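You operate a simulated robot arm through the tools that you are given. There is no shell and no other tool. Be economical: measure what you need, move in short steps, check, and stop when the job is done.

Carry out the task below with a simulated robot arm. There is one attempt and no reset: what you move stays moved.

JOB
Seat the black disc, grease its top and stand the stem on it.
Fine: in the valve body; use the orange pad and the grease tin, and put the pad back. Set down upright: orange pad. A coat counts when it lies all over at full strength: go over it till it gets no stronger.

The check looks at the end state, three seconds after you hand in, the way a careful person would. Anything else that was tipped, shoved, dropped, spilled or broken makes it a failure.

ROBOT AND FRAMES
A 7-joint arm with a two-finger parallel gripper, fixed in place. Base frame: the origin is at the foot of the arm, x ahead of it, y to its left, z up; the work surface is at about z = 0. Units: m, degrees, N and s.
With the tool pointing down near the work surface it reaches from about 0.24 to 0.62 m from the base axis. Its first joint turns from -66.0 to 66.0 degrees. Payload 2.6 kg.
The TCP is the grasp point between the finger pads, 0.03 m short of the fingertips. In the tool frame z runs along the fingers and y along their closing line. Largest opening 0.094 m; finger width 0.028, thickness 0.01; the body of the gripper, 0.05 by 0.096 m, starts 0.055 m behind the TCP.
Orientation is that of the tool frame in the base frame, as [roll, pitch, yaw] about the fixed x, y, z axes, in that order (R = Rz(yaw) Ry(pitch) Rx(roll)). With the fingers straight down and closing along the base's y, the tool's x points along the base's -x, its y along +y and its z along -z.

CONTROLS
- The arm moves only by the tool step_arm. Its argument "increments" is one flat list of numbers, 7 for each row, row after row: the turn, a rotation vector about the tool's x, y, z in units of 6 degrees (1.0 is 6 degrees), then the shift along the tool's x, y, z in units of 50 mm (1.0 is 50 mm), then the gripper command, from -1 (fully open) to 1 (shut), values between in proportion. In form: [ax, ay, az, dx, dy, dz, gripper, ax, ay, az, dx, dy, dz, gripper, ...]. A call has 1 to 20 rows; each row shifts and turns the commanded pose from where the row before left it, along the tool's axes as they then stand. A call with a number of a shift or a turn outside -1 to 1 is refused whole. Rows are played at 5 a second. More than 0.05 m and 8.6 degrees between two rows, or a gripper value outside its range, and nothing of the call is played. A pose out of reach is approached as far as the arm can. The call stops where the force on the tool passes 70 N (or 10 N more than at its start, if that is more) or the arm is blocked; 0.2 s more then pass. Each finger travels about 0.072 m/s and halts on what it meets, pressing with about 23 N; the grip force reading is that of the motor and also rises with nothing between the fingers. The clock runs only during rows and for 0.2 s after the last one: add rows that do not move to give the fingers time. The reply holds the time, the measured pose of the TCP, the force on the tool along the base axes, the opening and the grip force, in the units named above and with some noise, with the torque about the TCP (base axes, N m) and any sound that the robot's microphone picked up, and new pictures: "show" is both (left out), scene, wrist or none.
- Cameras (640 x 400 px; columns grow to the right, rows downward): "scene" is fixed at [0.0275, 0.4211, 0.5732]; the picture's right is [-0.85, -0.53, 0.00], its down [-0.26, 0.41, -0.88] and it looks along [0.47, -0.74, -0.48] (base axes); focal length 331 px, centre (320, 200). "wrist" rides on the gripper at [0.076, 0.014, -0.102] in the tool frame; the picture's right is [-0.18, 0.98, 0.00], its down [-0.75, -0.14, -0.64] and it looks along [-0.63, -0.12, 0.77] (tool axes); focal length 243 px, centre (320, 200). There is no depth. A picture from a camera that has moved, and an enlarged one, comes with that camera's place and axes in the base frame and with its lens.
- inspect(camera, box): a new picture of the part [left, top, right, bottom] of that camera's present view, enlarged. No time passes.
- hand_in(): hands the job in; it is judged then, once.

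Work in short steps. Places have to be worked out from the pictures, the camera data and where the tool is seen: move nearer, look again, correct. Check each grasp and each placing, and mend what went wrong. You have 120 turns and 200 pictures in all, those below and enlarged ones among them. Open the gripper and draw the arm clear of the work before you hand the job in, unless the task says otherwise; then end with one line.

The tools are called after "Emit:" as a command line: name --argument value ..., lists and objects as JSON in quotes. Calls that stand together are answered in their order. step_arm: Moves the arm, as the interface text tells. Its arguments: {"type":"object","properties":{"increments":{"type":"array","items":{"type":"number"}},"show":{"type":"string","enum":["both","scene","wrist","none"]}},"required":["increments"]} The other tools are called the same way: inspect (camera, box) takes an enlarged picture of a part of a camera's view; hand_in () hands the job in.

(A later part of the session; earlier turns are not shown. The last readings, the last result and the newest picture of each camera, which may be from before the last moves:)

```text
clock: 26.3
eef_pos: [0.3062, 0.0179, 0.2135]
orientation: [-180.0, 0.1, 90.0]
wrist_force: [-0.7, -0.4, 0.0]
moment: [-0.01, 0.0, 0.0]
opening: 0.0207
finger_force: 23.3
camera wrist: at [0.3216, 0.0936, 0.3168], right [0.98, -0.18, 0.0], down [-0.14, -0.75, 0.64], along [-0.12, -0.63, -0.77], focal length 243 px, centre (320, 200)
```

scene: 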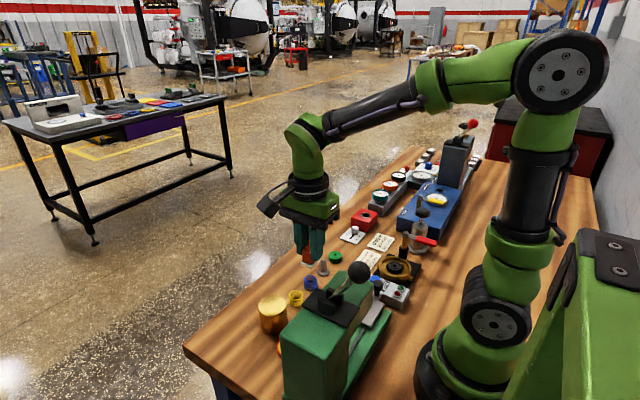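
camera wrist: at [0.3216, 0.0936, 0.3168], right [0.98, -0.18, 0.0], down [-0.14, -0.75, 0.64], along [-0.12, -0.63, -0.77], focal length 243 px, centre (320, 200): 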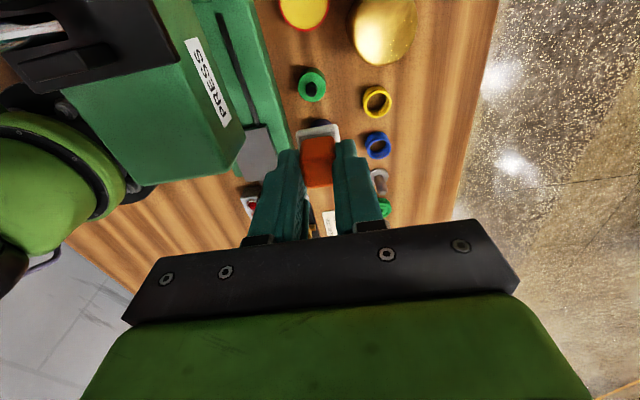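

Forearm is well clear. Move on above the tin and look.

Emit:
step_arm --increments '[0, 0, 0, 0.7, 0, 0, 0.8, 0, 0, 0, 0.5, 0, 0, 0.8, 0, 0, 0, 0, 0, 0, 0.8]' --show "both"

Emit:
inspect --camera "wrist" --box '[240, 30, 420, 180]'

```text
clock: 27.1
eef_pos: [0.3051, 0.0789, 0.2131]
orientation: [179.9, 0.0, 90.0]
wrist_force: [-0.1, -0.7, -0.7]
moment: [0.02, 0.02, 0.03]
opening: 0.0208
finger_force: 22.9
camera wrist: at [0.3209, 0.1538, 0.316], right [0.98, -0.18, 0.0], down [-0.14, -0.75, 0.64], along [-0.12, -0.63, -0.77], focal length 243 px, centre (320, 200)
```

scene: 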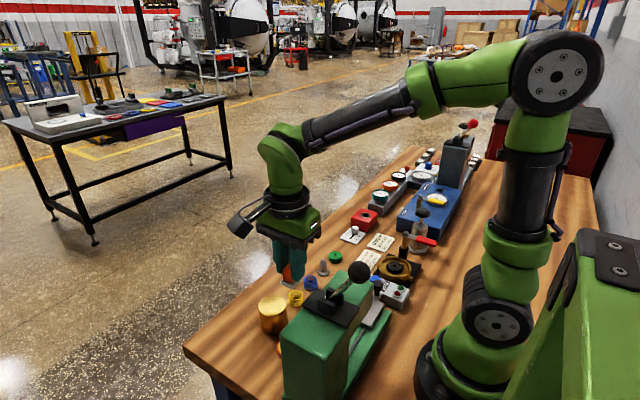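
wrist: 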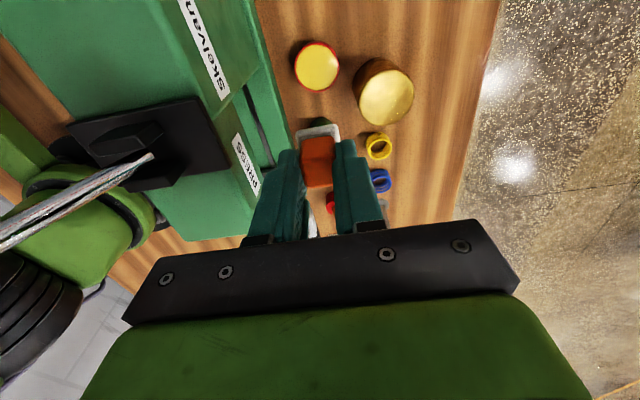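

```text
2.67 times, centred on (330, 105) of wrist
camera zoom: at [0.3209, 0.1538, 0.316], right [0.98, -0.18, 0.0], down [-0.14, -0.75, 0.64], along [-0.12, -0.63, -0.77], focal length 647 px, centre (293, 453)
```

zoom: 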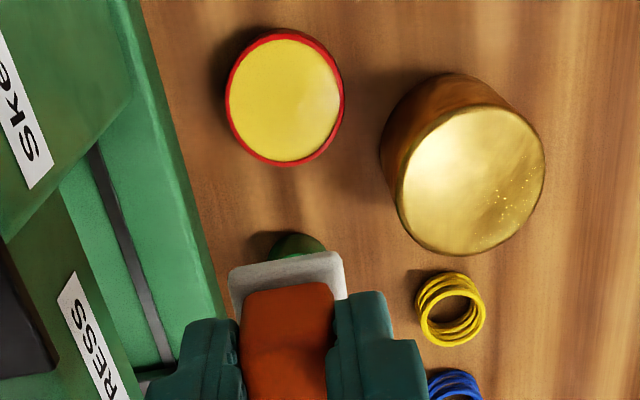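

Tin centre ≈(0.3057,0.0955), inner radius ~22 mm. I align and descend to ~3 cm above the grease.

Emit:
step_arm --increments '[0, 0, 0, 0.33, 0.01, 0, 0.8, 0, 0, 0, 0, 0, 0.9, 0.8, 0, 0, 0, 0, 0, 0.9, 0.8, 0, 0, 0, 0, 0, 0.75, 0.8, 0, 0, 0, 0, 0, 0, 0.8]' --show "both"

Emit:
inspect --camera "wrist" --box '[250, 70, 390, 190]'

```text
clock: 28.3
eef_pos: [0.3071, 0.0959, 0.0851]
orientation: [-180.0, 0.0, 89.9]
wrist_force: [0.4, -0.9, -0.8]
moment: [0.02, -0.01, 0.01]
opening: 0.0207
finger_force: 22.8
camera wrist: at [0.3217, 0.171, 0.1897], right [0.98, -0.18, 0.0], down [-0.14, -0.75, 0.64], along [-0.12, -0.63, -0.77], focal length 243 px, centre (320, 200)
```

scene: 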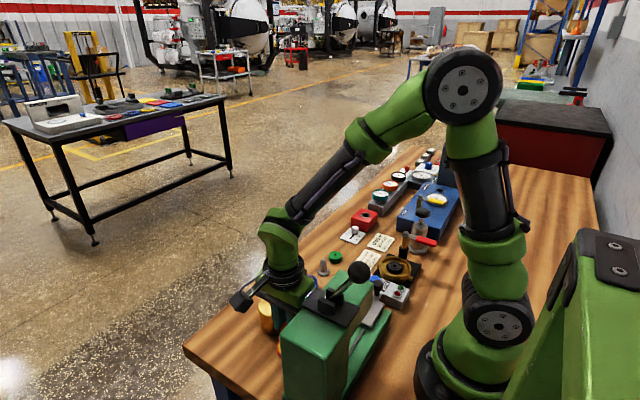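
wrist: 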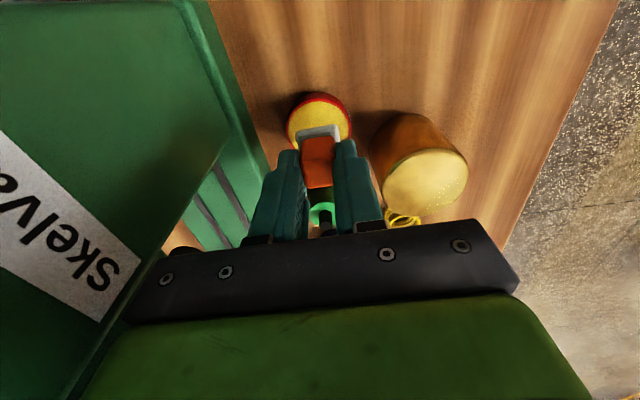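

```text
3.33 times, centred on (320, 130) of wrist
camera zoom: at [0.3217, 0.171, 0.1897], right [0.98, -0.18, 0.0], down [-0.14, -0.75, 0.64], along [-0.12, -0.63, -0.77], focal length 809 px, centre (320, 433)
```

zoom: 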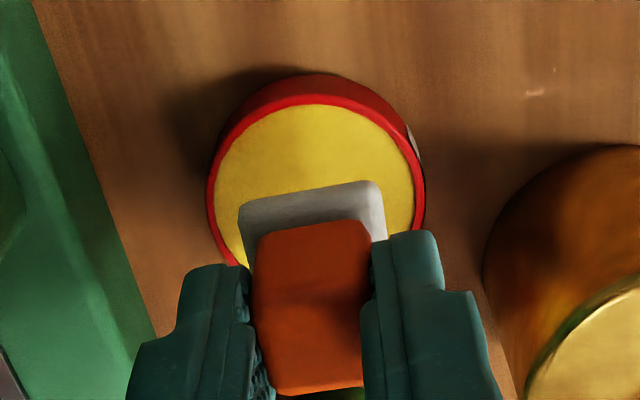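

Centred over the tin. I lower toward the grease in small rows watching force.

Emit:
step_arm --increments '[0, 0, 0, 0.01, -0.01, 0.2, 0.8, 0, 0, 0, 0, 0, 0.1, 0.8, 0, 0, 0, 0, 0, 0, 0.8]' --show "none"

Emit:
inspect --camera "wrist" --box '[250, 70, 390, 190]'

```text
clock: 29.1
eef_pos: [0.3046, 0.0955, 0.072]
orientation: [-180.0, 0.0, 89.9]
wrist_force: [-0.7, 0.6, -0.8]
moment: [0.02, -0.01, 0.0]
opening: 0.0208
finger_force: 23.0
```

```text
3.33 times, centred on (320, 130) of wrist
camera zoom: at [0.3206, 0.1709, 0.1745], right [0.98, -0.18, 0.0], down [-0.14, -0.75, 0.64], along [-0.12, -0.63, -0.77], focal length 809 px, centre (320, 433)
```

zoom: 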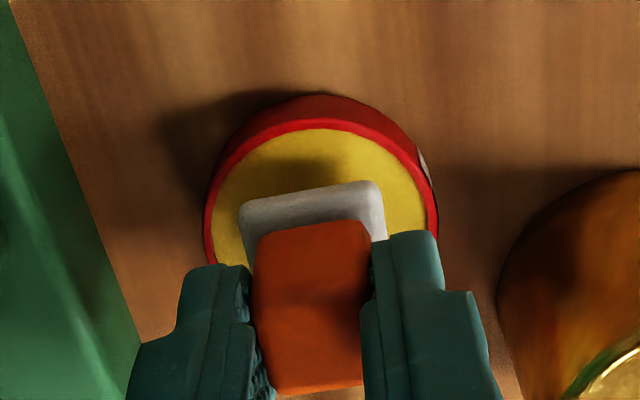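

Emit:
step_arm --increments '[0, 0, 0, 0, 0.01, 0.06, 0.8, 0, 0, 0, 0, 0, 0.06, 0.8, 0, 0, 0, 0, 0, 0, 0.8]' --show "none"

Emit:
inspect --camera "wrist" --box '[250, 70, 390, 190]'

```text
clock: 29.9
eef_pos: [0.3069, 0.0946, 0.065]
orientation: [180.0, -0.1, 90.0]
wrist_force: [-0.5, 0.4, -0.5]
moment: [0.01, -0.03, -0.01]
opening: 0.0207
finger_force: 23.1
```

```text
3.33 times, centred on (320, 130) of wrist
camera zoom: at [0.3211, 0.1705, 0.1684], right [0.98, -0.18, 0.0], down [-0.14, -0.75, 0.64], along [-0.12, -0.63, -0.77], focal length 809 px, centre (320, 433)
```

zoom: 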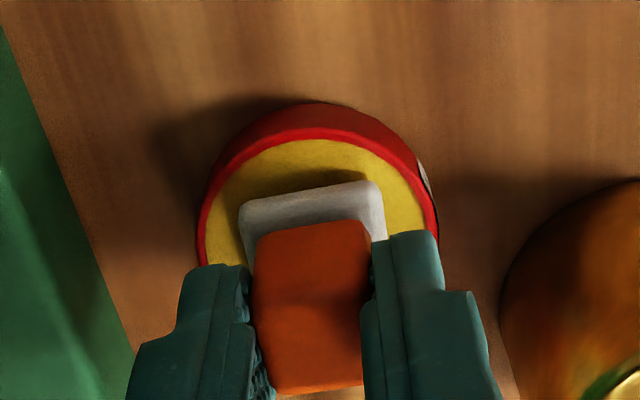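

Emit:
step_arm --increments '[0, 0, 0, 0, 0, 0.04, 0.8, 0, 0, 0, 0, 0, 0.04, 0.8, 0, 0, 0, 0, 0, 0, 0.8]' --show "none"

Emit:
inspect --camera "wrist" --box '[250, 70, 390, 190]'

```text
clock: 30.7
eef_pos: [0.3069, 0.0957, 0.0626]
orientation: [179.8, 0.0, 90.0]
wrist_force: [-4.6, -1.7, 20.4]
moment: [-0.03, 0.15, -0.04]
opening: 0.0208
finger_force: 23.0
```

```text
3.33 times, centred on (320, 130) of wrist
camera zoom: at [0.3215, 0.1709, 0.1652], right [0.98, -0.18, 0.0], down [-0.14, -0.75, 0.64], along [-0.12, -0.63, -0.77], focal length 809 px, centre (320, 433)
```

zoom: 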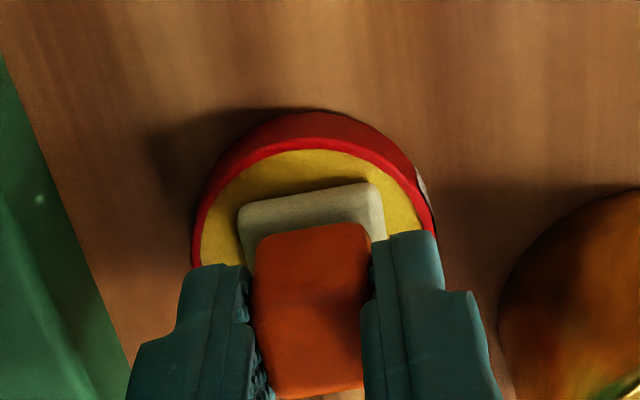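

Contact at ~20 N and the felt turns yellowish. I dwell a moment, then lift straight up.

Emit:
step_arm --increments '[0, 0, 0, 0, 0, 0, 0.8, 0, 0, 0, 0, 0, 0, 0.8, 0, 0, 0, 0, 0, -0.3, 0.8, 0, 0, 0, 0, 0, -0.8, 0.8, 0, 0, 0, 0, 0, -0.9, 0.8, 0, 0, 0, 0, 0, -0.9, 0.8, 0, 0, 0, 0, 0, 0, 0.8]' --show "wrist"

Emit:
inspect --camera "wrist" --box '[250, 30, 390, 190]'

```text
clock: 32.3
eef_pos: [0.306, 0.0954, 0.2053]
orientation: [-179.9, 0.0, 90.0]
wrist_force: [-0.3, 0.1, 0.4]
moment: [-0.01, 0.01, 0.01]
opening: 0.0206
finger_force: 23.2
camera wrist: at [0.3216, 0.1708, 0.3093], right [0.98, -0.18, 0.0], down [-0.14, -0.75, 0.64], along [-0.12, -0.63, -0.77], focal length 243 px, centre (320, 200)
```

wrist: 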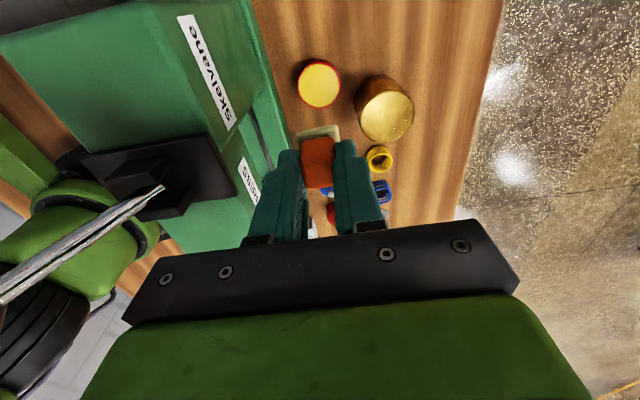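

```text
2.50 times, centred on (320, 110) of wrist
camera zoom: at [0.3216, 0.1708, 0.3093], right [0.98, -0.18, 0.0], down [-0.14, -0.75, 0.64], along [-0.12, -0.63, -0.77], focal length 606 px, centre (320, 425)
```

zoom: 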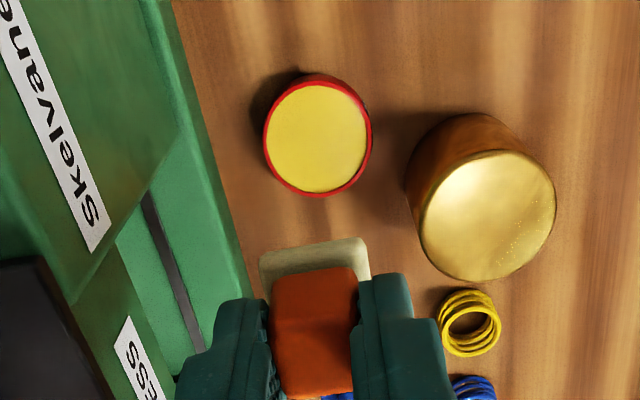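

Tin undisturbed, pad loaded. I carry it back to above the disc.

Emit:
step_arm --increments '[0, 0, 0, -0.95, 0, 0, 0.8, 0, 0, 0, -0.95, 0, 0, 0.8, 0, 0, 0, -0.95, 0, 0, 0.8, 0, 0, 0, -0.95, 0, 0, 0.8, 0, 0, 0, -0.95, 0, 0, 0.8, 0, 0, 0, -0.5, -0.6, 0, 0.8, 0, 0, 0, -0.5, -0.6, 0, 0.8, 0, 0, 0, -0.34, -0.7, 0, 0.8, 0, 0, 0, 0, 0, 0.8, 0.8, 0, 0, 0, 0, 0, 0.6, 0.8, 0, 0, 0, 0, 0, 0, 0.8]' --show "wrist"

Emit:
inspect --camera "wrist" --box '[250, 30, 390, 190]'

Emit:
inspect --camera "scene" --box '[365, 200, 435, 290]'

```text
clock: 34.7
eef_pos: [0.2115, -0.2097, 0.1346]
orientation: [-180.0, 0.0, 90.0]
wrist_force: [-0.4, 0.2, -0.1]
moment: [-0.04, -0.02, -0.01]
opening: 0.0208
finger_force: 23.1
camera wrist: at [0.2268, -0.1348, 0.2391], right [0.98, -0.18, 0.0], down [-0.14, -0.75, 0.64], along [-0.12, -0.63, -0.77], focal length 243 px, centre (320, 200)
```

wrist: 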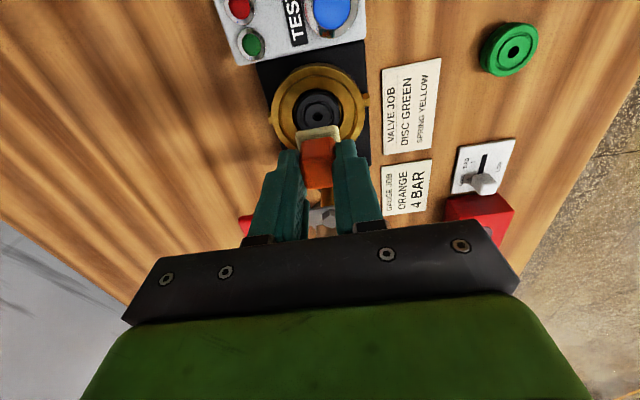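

```text
2.50 times, centred on (320, 110) of wrist
camera zoom: at [0.2268, -0.1348, 0.2391], right [0.98, -0.18, 0.0], down [-0.14, -0.75, 0.64], along [-0.12, -0.63, -0.77], focal length 606 px, centre (320, 425)
```

zoom: 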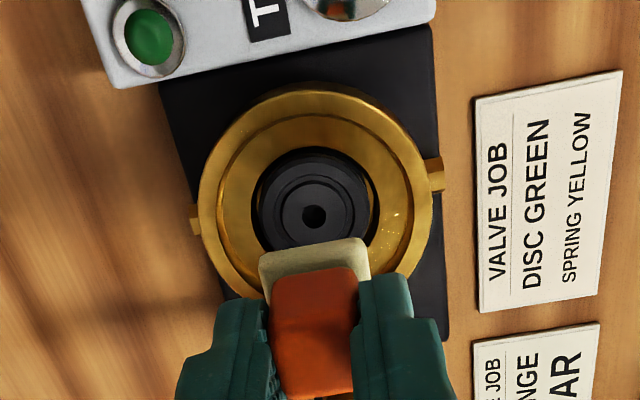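

```text
4.44 times, centred on (400, 245) of scene
camera zoom: at [0.0275, 0.4211, 0.5732], right [-0.85, -0.53, 0.0], down [-0.26, 0.41, -0.88], along [0.47, -0.74, -0.48], focal length 1470 px, centre (-36, 0)
```

zoom: 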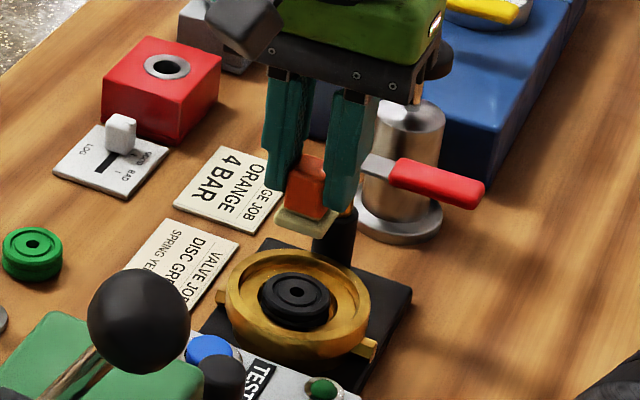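

Disc centre ≈(0.2105,-0.2105). I lower the pad to just above it, then check.

Emit:
step_arm --increments '[0, 0, 0, -0.01, -0.02, 0.5, 0.8, 0, 0, 0, 0, 0, 0.36, 0.8, 0, 0, 0, 0, 0, 0, 0.8]' --show "none"

Emit:
inspect --camera "wrist" --box '[250, 70, 390, 190]'

Emit:
inspect --camera "scene" --box '[375, 225, 425, 285]'

```text
clock: 35.5
eef_pos: [0.2111, -0.2095, 0.0924]
orientation: [180.0, 0.0, 90.0]
wrist_force: [0.0, -0.4, -0.2]
moment: [0.03, 0.02, 0.0]
opening: 0.0206
finger_force: 22.9
```

```text
3.33 times, centred on (320, 130) of wrist
camera zoom: at [0.2262, -0.1346, 0.1963], right [0.98, -0.18, 0.0], down [-0.14, -0.75, 0.64], along [-0.12, -0.63, -0.77], focal length 809 px, centre (320, 433)
```

zoom: 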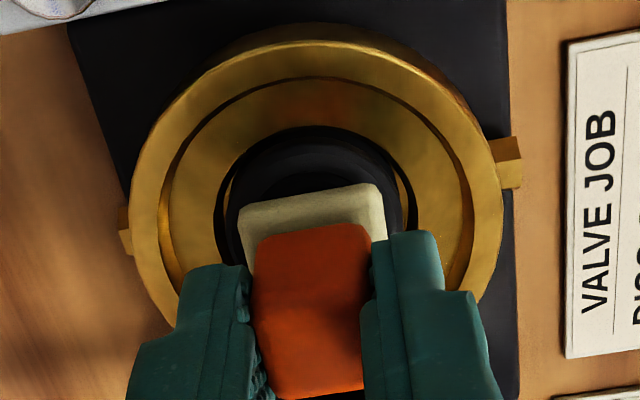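

```text
6.67 times, centred on (400, 255) of scene
camera zoom: at [0.0275, 0.4211, 0.5732], right [-0.85, -0.53, 0.0], down [-0.26, 0.41, -0.88], along [0.47, -0.74, -0.48], focal length 2205 px, centre (-213, -167)
```

zoom: 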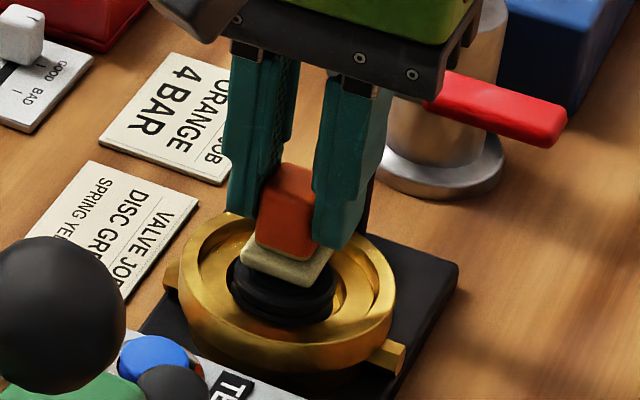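

Emit:
step_arm --increments '[0, 0, 0, 0, 0, 0.06, 0.8, 0, 0, 0, 0, 0, 0.06, 0.8, 0, 0, 0, 0, 0, 0, 0.8]' --show "none"

```text
clock: 36.3
eef_pos: [0.2105, -0.2111, 0.0878]
orientation: [179.8, 0.1, 90.0]
wrist_force: [-2.1, 2.6, 21.0]
moment: [0.19, 0.11, 0.04]
opening: 0.0208
finger_force: 22.8
```

Contact at z≈0.088 with 21 N. I dab at four corner offsets of 6 mm to cover the whole top, lifting between dabs so the disc isn't dragged.

Emit:
step_arm --increments '[0, 0, 0, 0, 0, -0.08, 0.8, 0, 0, 0, 0.12, 0.12, 0, 0.8, 0, 0, 0, 0, 0, 0.08, 0.8, 0, 0, 0, 0, 0, 0, 0.8, 0, 0, 0, 0, 0, -0.08, 0.8, 0, 0, 0, -0.24, 0, 0, 0.8, 0, 0, 0, 0, 0, 0.08, 0.8, 0, 0, 0, 0, 0, 0, 0.8, 0, 0, 0, 0, 0, -0.08, 0.8, 0, 0, 0, 0, -0.24, 0, 0.8, 0, 0, 0, 0, 0, 0.08, 0.8, 0, 0, 0, 0, 0, 0, 0.8, 0, 0, 0, 0, 0, -0.08, 0.8, 0, 0, 0, 0.24, 0, 0, 0.8, 0, 0, 0, 0, 0, 0.08, 0.8, 0, 0, 0, 0, 0, 0, 0.8]' --show "none"

Emit:
inspect --camera "scene" --box '[375, 225, 425, 285]'

```text
clock: 39.7
eef_pos: [0.2047, -0.2036, 0.0867]
orientation: [179.9, -0.1, 90.0]
wrist_force: [-1.5, 2.3, 14.8]
moment: [0.06, 0.05, 0.02]
opening: 0.0209
finger_force: 22.7
```

```text
6.67 times, centred on (400, 255) of scene
camera zoom: at [0.0274, 0.4212, 0.5732], right [-0.85, -0.53, 0.0], down [-0.26, 0.41, -0.88], along [0.47, -0.74, -0.48], focal length 2205 px, centre (-213, -167)
```

zoom: 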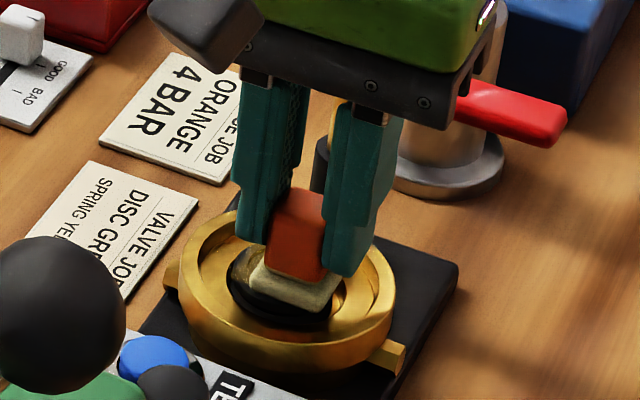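

A coat is showing. I lift to inspect it.

Emit:
step_arm --increments '[0, 0, 0, 0, 0, -0.2, 0.8, 0, 0, 0, -0.12, 0.12, -0.8, 0.8, 0, 0, 0, 0, 0, 0, 0.8]' --show "none"

Emit:
inspect --camera "wrist" --box '[270, 60, 370, 140]'

Emit:
inspect --camera "scene" --box '[380, 245, 420, 285]'

```text
clock: 40.5
eef_pos: [0.2094, -0.2091, 0.1382]
orientation: [-180.0, -0.1, 90.0]
wrist_force: [-0.5, 0.3, -0.3]
moment: [-0.01, 0.0, 0.0]
opening: 0.0209
finger_force: 22.7
```

```text
5.00 times, centred on (320, 100) of wrist
camera zoom: at [0.2245, -0.1343, 0.2412], right [0.98, -0.18, 0.0], down [-0.14, -0.75, 0.64], along [-0.12, -0.63, -0.77], focal length 1213 px, centre (320, 700)
```

zoom: 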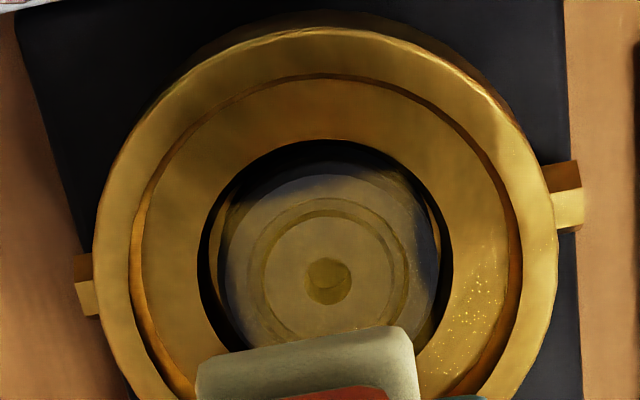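

```text
10.00 times, centred on (400, 265) of scene
camera zoom: at [0.0275, 0.4211, 0.5732], right [-0.85, -0.53, 0.0], down [-0.26, 0.41, -0.88], along [0.47, -0.74, -0.48], focal length 3308 px, centre (-480, -450)
```

zoom: 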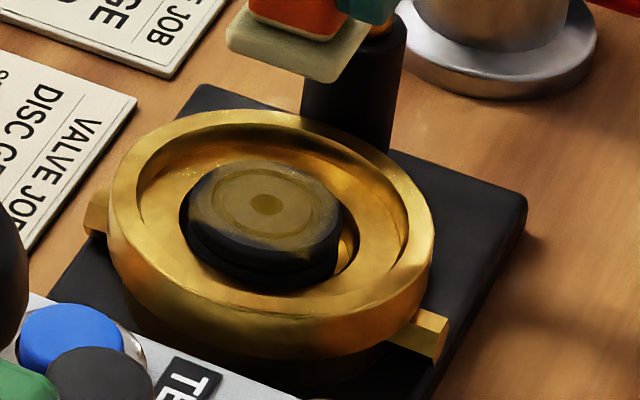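

Coat is missing at the +y edge and thin at the sides. I go round again with dabs at 7 mm offsets, centred ~1 mm more to +y.

Emit:
step_arm --increments '[0, 0, 0, 0.16, 0.015, 0.5, 0.8, 0, 0, 0, 0, 0, 0.42, 0.8, 0, 0, 0, 0, 0, 0.08, 0.8, 0, 0, 0, 0, 0, 0, 0.8, 0, 0, 0, -0.04, 0.1, -0.08, 0.8, 0, 0, 0, 0, 0, 0.08, 0.8, 0, 0, 0, 0, 0, 0, 0.8, 0, 0, 0, -0.1, 0.04, -0.08, 0.8, 0, 0, 0, 0, 0, 0.08, 0.8, 0, 0, 0, 0, 0, 0, 0.8, 0, 0, 0, -0.1, -0.04, -0.08, 0.8, 0, 0, 0, 0, 0, 0.08, 0.8, 0, 0, 0, 0, 0, 0, 0.8, 0, 0, 0, -0.04, -0.1, -0.08, 0.8, 0, 0, 0, 0, 0, 0.08, 0.8, 0, 0, 0, 0, 0, 0, 0.8, 0, 0, 0, 0.04, -0.1, -0.08, 0.8, 0, 0, 0, 0, 0, 0.08, 0.8, 0, 0, 0, 0, 0, 0, 0.8]' --show "none"

Emit:
step_arm --increments '[0, 0, 0, 0.1, -0.04, -0.08, 0.8, 0, 0, 0, 0, 0, 0.08, 0.8, 0, 0, 0, 0, 0, 0, 0.8, 0, 0, 0, 0.1, 0.04, -0.08, 0.8, 0, 0, 0, 0, 0, 0.08, 0.8, 0, 0, 0, 0, 0, 0, 0.8, 0, 0, 0, -0.1, 0.1, -0.08, 0.8, 0, 0, 0, 0, 0, 0.08, 0.8, 0, 0, 0, 0, 0, 0, 0.8, 0, 0, 0, 0, 0, -0.2, 0.8, 0, 0, 0, 0, 0, -0.8, 0.8, 0, 0, 0, 0, 0, 0, 0.8]' --show "none"

Emit:
inspect --camera "wrist" --box '[270, 60, 370, 140]'

Emit:
inspect --camera "scene" --box '[380, 245, 420, 285]'

```text
clock: 44.5
eef_pos: [0.2068, -0.2145, 0.0867]
orientation: [179.8, 0.0, 90.0]
wrist_force: [-2.0, 1.2, 16.9]
moment: [0.12, 0.09, 0.0]
opening: 0.0206
finger_force: 22.8
```

```text
clock: 47.1
eef_pos: [0.2114, -0.2089, 0.1371]
orientation: [180.0, -0.1, 90.0]
wrist_force: [0.3, 0.1, -1.1]
moment: [0.02, -0.01, -0.02]
opening: 0.0206
finger_force: 22.8
```

```text
5.00 times, centred on (320, 100) of wrist
camera zoom: at [0.2266, -0.1342, 0.2407], right [0.98, -0.18, 0.0], down [-0.14, -0.75, 0.64], along [-0.12, -0.63, -0.77], focal length 1213 px, centre (320, 700)
```

zoom: 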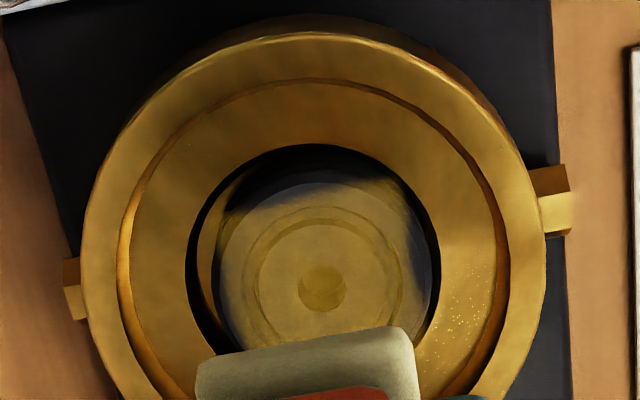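

```text
10.00 times, centred on (400, 265) of scene
camera zoom: at [0.0275, 0.4211, 0.5732], right [-0.85, -0.53, 0.0], down [-0.26, 0.41, -0.88], along [0.47, -0.74, -0.48], focal length 3308 px, centre (-480, -450)
```

zoom: 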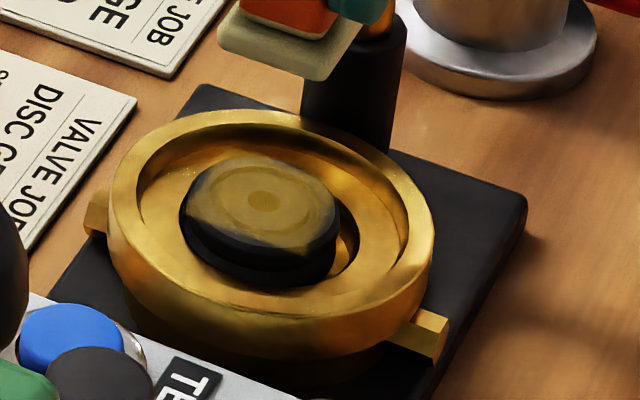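

Coat strengthens, but the effective pad reach is only ~7-8 mm, so edges at ±x and +y stay bare. I repeat a ring of dabs at 11.5 mm offset.

Emit:
step_arm --increments '[0, 0, 0, 0.22, 0, 0.5, 0.8, 0, 0, 0, 0, 0, 0.42, 0.8, 0, 0, 0, 0, 0, 0, 0.8, 0, 0, 0, 0, 0, 0.08, 0.8, 0, 0, 0, 0, 0, 0, 0.8, 0, 0, 0, -0.067, 0.163, -0.08, 0.8, 0, 0, 0, 0, 0, 0.08, 0.8, 0, 0, 0, 0, 0, 0, 0.8, 0, 0, 0, -0.163, 0.067, -0.08, 0.8, 0, 0, 0, 0, 0, 0.08, 0.8, 0, 0, 0, 0, 0, 0, 0.8, 0, 0, 0, -0.163, -0.067, -0.08, 0.8, 0, 0, 0, 0, 0, 0.08, 0.8, 0, 0, 0, 0, 0, 0, 0.8, 0, 0, 0, -0.067, -0.163, -0.08, 0.8, 0, 0, 0, 0, 0, 0.08, 0.8, 0, 0, 0, 0, 0, 0, 0.8, 0, 0, 0, 0.067, -0.163, -0.08, 0.8, 0, 0, 0, 0, 0, 0.08, 0.8, 0, 0, 0, 0, 0, 0, 0.8]' --show "none"

Emit:
step_arm --increments '[0, 0, 0, 0.163, -0.067, -0.08, 0.8, 0, 0, 0, 0, 0, 0.08, 0.8, 0, 0, 0, 0, 0, 0, 0.8, 0, 0, 0, 0.163, 0.067, -0.08, 0.8, 0, 0, 0, 0, 0, 0.08, 0.8, 0, 0, 0, 0, 0, 0, 0.8, 0, 0, 0, 0.067, 0.163, -0.08, 0.8, 0, 0, 0, 0, 0, 0.08, 0.8, 0, 0, 0, 0, 0, 0, 0.8, 0, 0, 0, 0, 0, -0.2, 0.8, 0, 0, 0, -0.23, 0, -0.7, 0.8, 0, 0, 0, 0, 0, -0.3, 0.8, 0, 0, 0, 0, 0, 0, 0.8]' --show "none"

Emit:
inspect --camera "wrist" --box '[270, 50, 370, 130]'

Emit:
inspect --camera "scene" --box '[380, 245, 420, 285]'

```text
clock: 51.3
eef_pos: [0.2017, -0.2182, 0.0862]
orientation: [179.9, 0.0, 89.9]
wrist_force: [-2.2, 0.9, 12.2]
moment: [0.11, 0.01, 0.03]
opening: 0.0208
finger_force: 22.3
```

```text
clock: 54.1
eef_pos: [0.2108, -0.2092, 0.1458]
orientation: [-179.9, 0.1, 90.0]
wrist_force: [0.2, 0.0, 0.7]
moment: [0.01, -0.02, 0.02]
opening: 0.0208
finger_force: 22.8
```

```text
5.00 times, centred on (320, 90) of wrist
camera zoom: at [0.2264, -0.1343, 0.2506], right [0.98, -0.18, 0.0], down [-0.14, -0.75, 0.64], along [-0.12, -0.63, -0.77], focal length 1213 px, centre (320, 750)
```

zoom: 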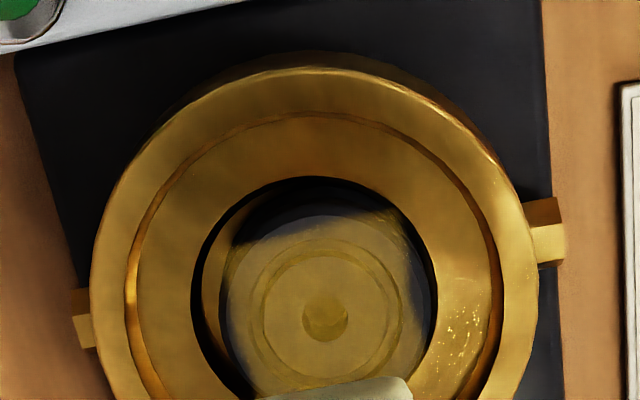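

```text
10.00 times, centred on (400, 265) of scene
camera zoom: at [0.0275, 0.4211, 0.5732], right [-0.85, -0.53, 0.0], down [-0.26, 0.41, -0.88], along [0.47, -0.74, -0.48], focal length 3308 px, centre (-480, -450)
```

zoom: 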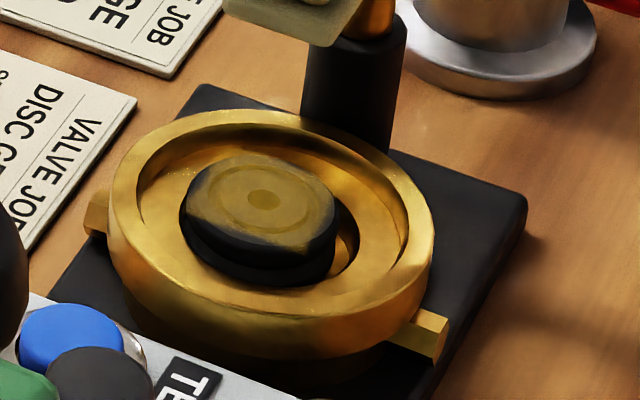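

The last ring added almost nothing – the pad is probably spent. I go back for more grease.

Emit:
step_arm --increments '[0, 0, 0, 0, 0, -0.9, 0.8, 0, 0, 0, 0.34, 0.7, 0, 0.8, 0, 0, 0, 0.5, 0.6, 0, 0.8, 0, 0, 0, 0.5, 0.6, 0, 0.8, 0, 0, 0, 0.95, 0, 0, 0.8, 0, 0, 0, 0.95, 0, 0, 0.8, 0, 0, 0, 0.95, 0, 0, 0.8, 0, 0, 0, 0.95, 0, 0, 0.8, 0, 0, 0, 0.95, 0, 0, 0.8, 0, 0, 0, 0, 0, 0.8, 0.8, 0, 0, 0, 0, 0, 0.8, 0.8, 0, 0, 0, 0, 0, 0.6, 0.8, 0, 0, 0, 0, 0, 0, 0.8]' --show "wrist"

Emit:
inspect --camera "wrist" --box '[250, 70, 390, 190]'

```text
clock: 56.9
eef_pos: [0.3052, 0.0948, 0.0808]
orientation: [180.0, 0.0, 90.0]
wrist_force: [-0.6, 0.0, -0.4]
moment: [-0.02, -0.04, 0.02]
opening: 0.0206
finger_force: 23.3
camera wrist: at [0.321, 0.1705, 0.1851], right [0.98, -0.18, 0.0], down [-0.14, -0.75, 0.64], along [-0.12, -0.63, -0.77], focal length 243 px, centre (320, 200)
```

wrist: 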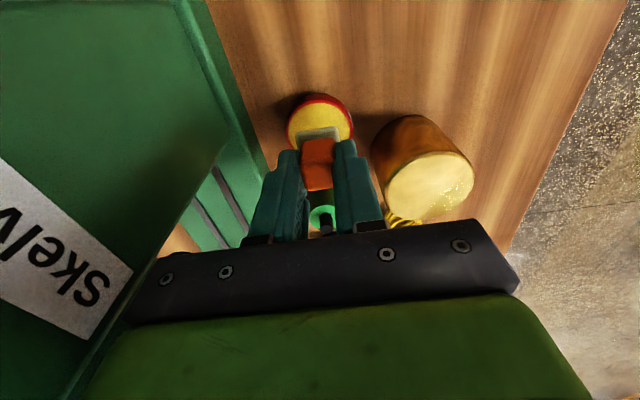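

```text
3.33 times, centred on (320, 130) of wrist
camera zoom: at [0.321, 0.1705, 0.1851], right [0.98, -0.18, 0.0], down [-0.14, -0.75, 0.64], along [-0.12, -0.63, -0.77], focal length 809 px, centre (320, 433)
```

zoom: 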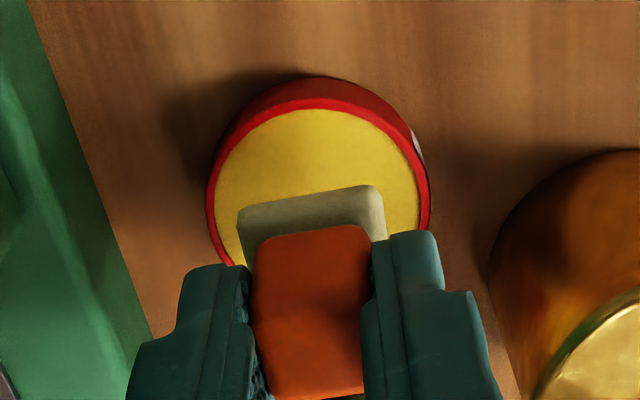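

Over the tin again; press in and dwell about a second, twice.

Emit:
step_arm --increments '[0, 0, 0, 0.01, 0.01, 0.25, 0.8, 0, 0, 0, 0, 0, 0.1, 0.8, 0, 0, 0, 0, 0, 0.06, 0.8, 0, 0, 0, 0, 0, 0, 0.8, 0, 0, 0, 0, 0, 0, 0.8, 0, 0, 0, 0, 0, 0, 0.8, 0, 0, 0, 0, 0, -0.1, 0.8, 0, 0, 0, 0, 0, 0.1, 0.8, 0, 0, 0, 0, 0, 0, 0.8, 0, 0, 0, 0, 0, 0, 0.8]' --show "none"

Emit:
inspect --camera "wrist" --box '[250, 70, 390, 190]'

```text
clock: 59.1
eef_pos: [0.3062, 0.0953, 0.0608]
orientation: [-179.9, 0.0, 90.0]
wrist_force: [0.2, 0.2, -0.6]
moment: [-0.02, 0.02, 0.03]
opening: 0.0209
finger_force: 22.9
```

```text
3.33 times, centred on (320, 130) of wrist
camera zoom: at [0.3213, 0.1709, 0.1649], right [0.98, -0.18, 0.0], down [-0.14, -0.75, 0.64], along [-0.12, -0.63, -0.77], focal length 809 px, centre (320, 433)
```

zoom: 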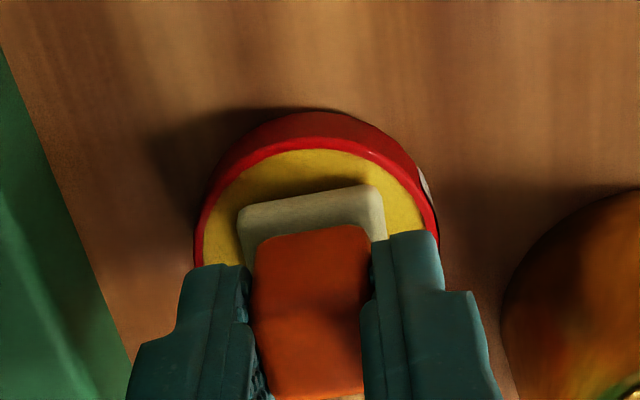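

No contact force: the pad slid up a bit in the grip earlier. Lower further gently.

Emit:
step_arm --increments '[0, 0, 0, 0, 0, 0.03, 0.8, 0, 0, 0, 0, 0, 0.02, 0.8]' --show "none"

```text
clock: 59.7
eef_pos: [0.3051, 0.0957, 0.0593]
orientation: [179.9, -0.1, 89.9]
wrist_force: [-5.2, -1.3, 21.3]
moment: [-0.11, 0.17, 0.0]
opening: 0.021
finger_force: 23.1
```

Good contact (21 N). Dwell, then lift and return above the disc.

Emit:
step_arm --increments '[0, 0, 0, 0, 0, 0, 0.8, 0, 0, 0, 0, 0, 0, 0.8, 0, 0, 0, 0, 0, -0.3, 0.8, 0, 0, 0, 0, 0, -0.8, 0.8, 0, 0, 0, 0, 0, -0.9, 0.8, 0, 0, 0, 0, 0, -0.9, 0.8, 0, 0, 0, -0.95, 0, 0, 0.8, 0, 0, 0, -0.95, 0, 0, 0.8, 0, 0, 0, -0.95, 0, 0, 0.8, 0, 0, 0, -0.95, 0, 0, 0.8, 0, 0, 0, -0.95, 0, 0, 0.8, 0, 0, 0, -0.5, -0.6, 0, 0.8, 0, 0, 0, -0.5, -0.6, 0, 0.8, 0, 0, 0, -0.34, -0.7, 0, 0.8, 0, 0, 0, 0, 0, 0.8, 0.8, 0, 0, 0, 0, 0, 0.4, 0.8, 0, 0, 0, 0, 0, 0, 0.8]' --show "none"

Emit:
inspect --camera "wrist" --box '[270, 60, 370, 160]'

Emit:
inspect --camera "scene" --box '[370, 215, 430, 285]'

```text
clock: 63.3
eef_pos: [0.2112, -0.2105, 0.1436]
orientation: [180.0, 0.1, 89.9]
wrist_force: [0.7, -0.1, -0.7]
moment: [0.01, -0.01, -0.04]
opening: 0.0209
finger_force: 22.8
```

```text
4.00 times, centred on (320, 110) of wrist
camera zoom: at [0.2267, -0.134, 0.2473], right [0.98, -0.18, 0.0], down [-0.14, -0.75, 0.64], along [-0.12, -0.63, -0.77], focal length 970 px, centre (320, 560)
```

zoom: 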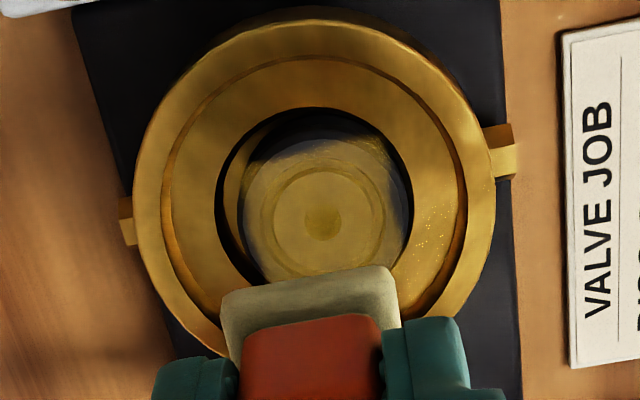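

```text
5.71 times, centred on (400, 250) of scene
camera zoom: at [0.0275, 0.4211, 0.5732], right [-0.85, -0.53, 0.0], down [-0.26, 0.41, -0.88], along [0.47, -0.74, -0.48], focal length 1890 px, centre (-137, -86)
```

zoom: 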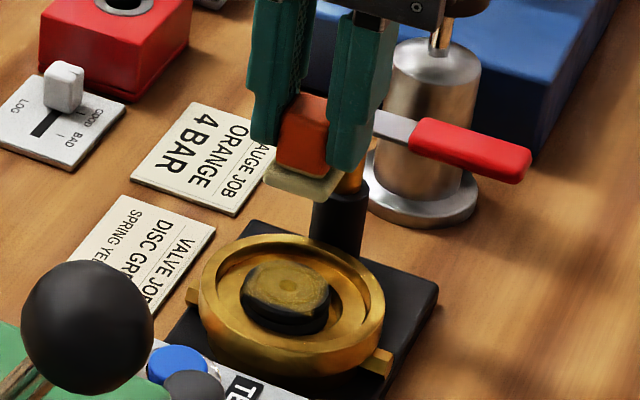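

Bare crescents remain at +y and +x. With fresh grease I first dab the +y edge (11 mm offset), checking force.

Emit:
step_arm --increments '[0, 0, 0, 0.21, 0.02, 0.6, 0.8, 0, 0, 0, 0, 0, 0.48, 0.8, 0, 0, 0, 0, 0, 0, 0.8, 0, 0, 0, 0, 0, 0.06, 0.8, 0, 0, 0, 0, 0, 0.04, 0.8, 0, 0, 0, 0, 0, 0, 0.8]' --show "none"

Emit:
inspect --camera "scene" --box '[375, 235, 425, 285]'

```text
clock: 64.7
eef_pos: [0.2137, -0.1985, 0.0854]
orientation: [179.9, 0.2, 90.0]
wrist_force: [-1.1, 2.6, 21.6]
moment: [0.05, 0.14, -0.03]
opening: 0.0207
finger_force: 23.0
```

```text
8.00 times, centred on (400, 260) of scene
camera zoom: at [0.0274, 0.4212, 0.5732], right [-0.85, -0.53, 0.0], down [-0.26, 0.41, -0.88], along [0.47, -0.74, -0.48], focal length 2646 px, centre (-320, -280)
```

zoom: 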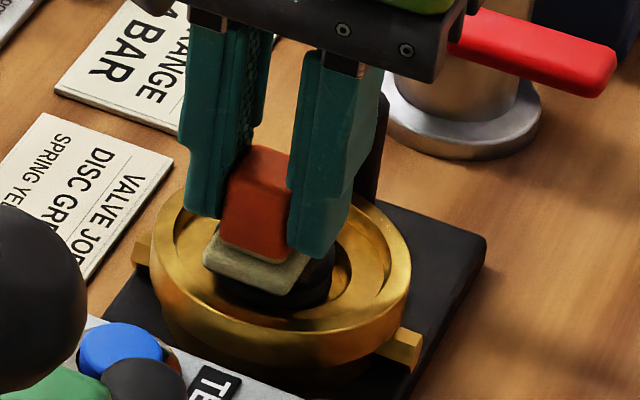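

Good contact. Continue round the ring of dabs.

Emit:
step_arm --increments '[0, 0, 0, -0.067, 0.163, -0.08, 0.8, 0, 0, 0, 0, 0, 0.08, 0.8, 0, 0, 0, 0, 0, 0, 0.8, 0, 0, 0, -0.163, 0.067, -0.08, 0.8, 0, 0, 0, 0, 0, 0.08, 0.8, 0, 0, 0, 0, 0, 0, 0.8, 0, 0, 0, -0.163, -0.067, -0.08, 0.8, 0, 0, 0, 0, 0, 0.08, 0.8, 0, 0, 0, 0, 0, 0, 0.8, 0, 0, 0, -0.067, -0.163, -0.08, 0.8, 0, 0, 0, 0, 0, 0.08, 0.8, 0, 0, 0, 0, 0, 0, 0.8, 0, 0, 0, 0.067, -0.163, -0.08, 0.8, 0, 0, 0, 0, 0, 0.08, 0.8, 0, 0, 0, 0, 0, 0, 0.8]' --show "none"

Emit:
step_arm --increments '[0, 0, 0, 0.163, -0.067, -0.08, 0.8, 0, 0, 0, 0, 0, 0.08, 0.8, 0, 0, 0, 0, 0, 0, 0.8, 0, 0, 0, 0.163, 0.067, -0.08, 0.8, 0, 0, 0, 0, 0, 0.08, 0.8, 0, 0, 0, 0, 0, 0, 0.8, 0, 0, 0, 0, 0, -0.2, 0.8, 0, 0, 0, -0.3, 0.1, -0.7, 0.8, 0, 0, 0, 0, 0, -0.5, 0.8, 0, 0, 0, 0, 0, 0, 0.8]' --show "none"

Emit:
inspect --camera "wrist" --box '[270, 40, 370, 120]'

Emit:
inspect --camera "scene" --box '[380, 245, 420, 285]'

```text
clock: 67.9
eef_pos: [0.2048, -0.2189, 0.0849]
orientation: [179.8, 0.0, 90.1]
wrist_force: [-3.4, 2.1, 17.9]
moment: [0.21, 0.06, 0.02]
opening: 0.0206
finger_force: 23.1
```

```text
clock: 70.1
eef_pos: [0.2077, -0.2169, 0.1549]
orientation: [180.0, 0.0, 90.0]
wrist_force: [0.3, -0.4, -0.5]
moment: [-0.01, 0.01, -0.01]
opening: 0.0205
finger_force: 23.3
```

```text
5.00 times, centred on (320, 80) of wrist
camera zoom: at [0.2244, -0.142, 0.2585], right [0.98, -0.18, 0.0], down [-0.14, -0.75, 0.64], along [-0.12, -0.63, -0.77], focal length 1213 px, centre (320, 800)
```

zoom: 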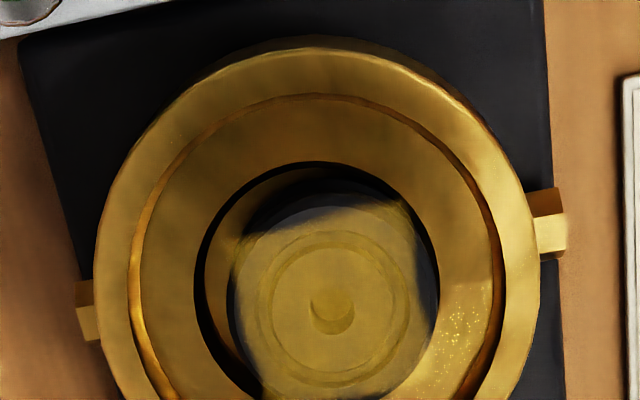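

```text
10.00 times, centred on (400, 265) of scene
camera zoom: at [0.0275, 0.4211, 0.5732], right [-0.85, -0.53, 0.0], down [-0.26, 0.41, -0.88], along [0.47, -0.74, -0.48], focal length 3308 px, centre (-480, -450)
```

zoom: 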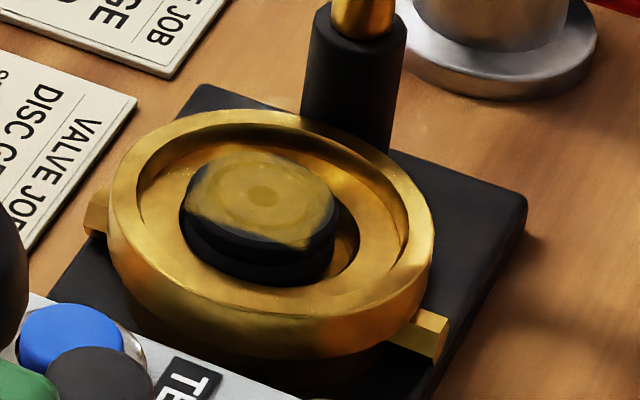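

I need a closer look to judge whether the dark crescent is bare top or just the disc's side.

Emit:
inspect --camera "wrist" --box '[300, 68, 364, 120]'

Emit:
inspect --camera "scene" --box '[396, 257, 416, 275]'

```text
7.69 times, centred on (332, 94) of wrist
camera zoom: at [0.2244, -0.142, 0.2585], right [0.98, -0.18, 0.0], down [-0.14, -0.75, 0.64], along [-0.12, -0.63, -0.77], focal length 1866 px, centre (228, 1015)
```

zoom: 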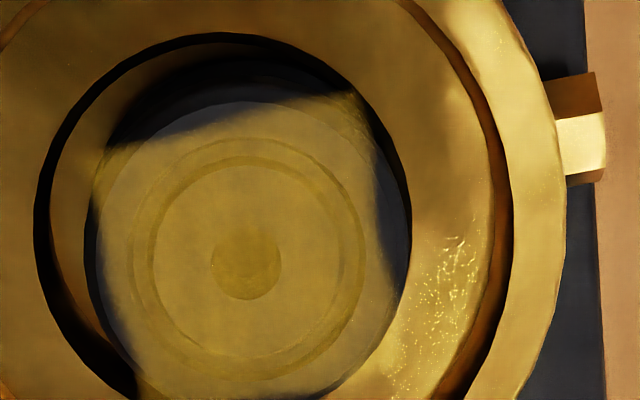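

```text
16.00 times, centred on (406, 266) of scene
camera zoom: at [0.0275, 0.4211, 0.5732], right [-0.85, -0.53, 0.0], down [-0.26, 0.41, -0.88], along [0.47, -0.74, -0.48], focal length 5293 px, centre (-1056, -856)
```

zoom: 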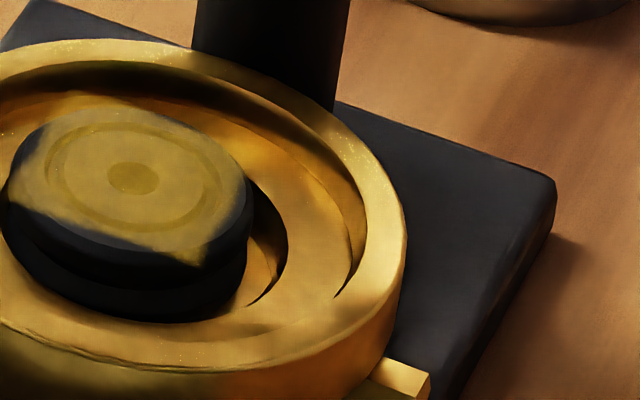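

The coat is a square patch not yet reaching the +y and +x rims. I test a firm press further out at +y (16 mm offset) with a longer hold and slight wiping, then look.

Emit:
step_arm --increments '[0, 0, 0, 0.43, 0.09, 0.6, 0.8, 0, 0, 0, 0, 0, 0.7, 0.8, 0, 0, 0, 0, 0, 0, 0.8, 0, 0, 0, 0, 0, 0.1, 0.8, 0, 0, 0, 0, 0, 0, 0.8]' --show "none"

Emit:
inspect --camera "scene" --box '[380, 240, 420, 280]'

```text
clock: 71.3
eef_pos: [0.2133, -0.1953, 0.0847]
orientation: [179.9, 0.0, 90.0]
wrist_force: [-2.0, 2.6, 12.5]
moment: [-0.03, 0.11, -0.04]
opening: 0.0207
finger_force: 23.5
```

```text
10.00 times, centred on (400, 260) of scene
camera zoom: at [0.0274, 0.4212, 0.5732], right [-0.85, -0.53, 0.0], down [-0.26, 0.41, -0.88], along [0.47, -0.74, -0.48], focal length 3308 px, centre (-480, -400)
```

zoom: 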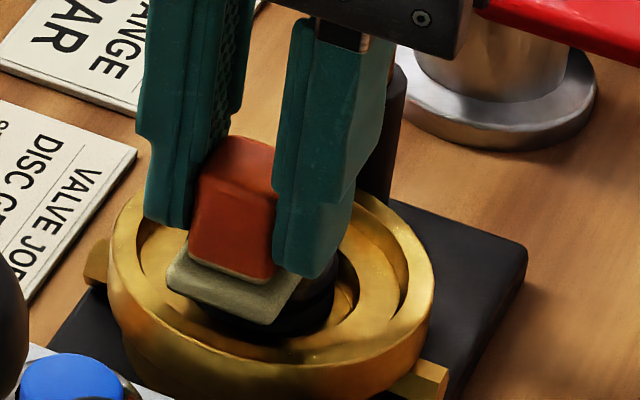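

Pressure sits near the pad's -y edge. I wipe along ±x here, then lift and look.

Emit:
step_arm --increments '[0, 0, 0, 0, 0.1, 0, 0.8, 0, 0, 0, 0, 0.06, 0, 0.8, 0, 0, 0, 0, -0.1, 0, 0.8, 0, 0, 0, 0, -0.1, 0, 0.8, 0, 0, 0, 0, -0.1, 0, 0.8, 0, 0, 0, 0, 0.14, 0, 0.8, 0, 0, 0, 0, 0, -0.2, 0.8, 0, 0, 0, -0.4, 0, -0.7, 0.8, 0, 0, 0, 0, 0, -0.5, 0.8, 0, 0, 0, 0, 0, 0, 0.8]' --show "none"

Emit:
inspect --camera "wrist" --box '[290, 60, 370, 120]'

Emit:
inspect --camera "scene" --box '[392, 252, 416, 276]'

```text
clock: 73.5
eef_pos: [0.214, -0.2156, 0.155]
orientation: [180.0, 0.0, 90.1]
wrist_force: [-1.3, 0.4, -0.1]
moment: [-0.01, -0.02, 0.01]
opening: 0.0208
finger_force: 23.1
```

```text
6.67 times, centred on (330, 90) of wrist
camera zoom: at [0.229, -0.1404, 0.2584], right [0.98, -0.18, 0.0], down [-0.14, -0.75, 0.64], along [-0.12, -0.63, -0.77], focal length 1618 px, centre (253, 933)
```

zoom: 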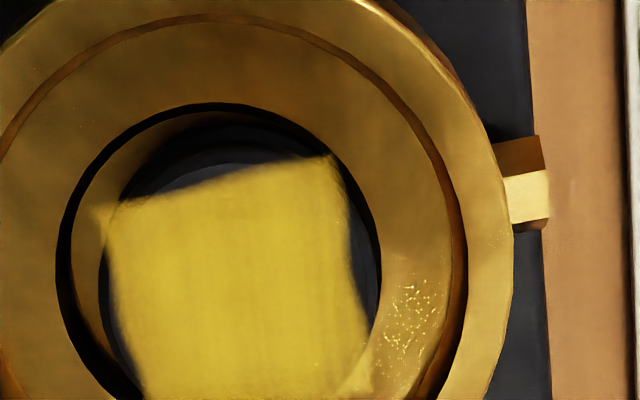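

```text
16.00 times, centred on (404, 264) of scene
camera zoom: at [0.0275, 0.4211, 0.5732], right [-0.85, -0.53, 0.0], down [-0.26, 0.41, -0.88], along [0.47, -0.74, -0.48], focal length 5293 px, centre (-1024, -824)
```

zoom: 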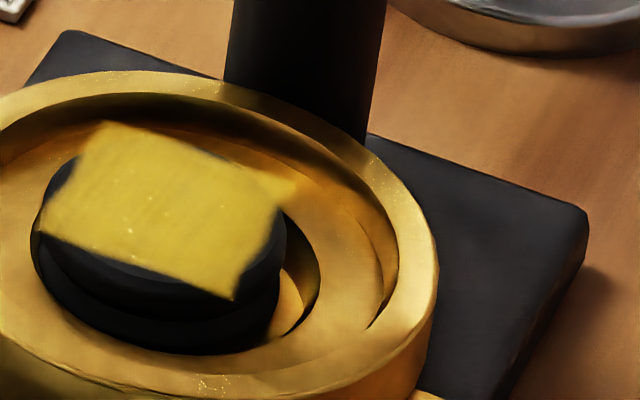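

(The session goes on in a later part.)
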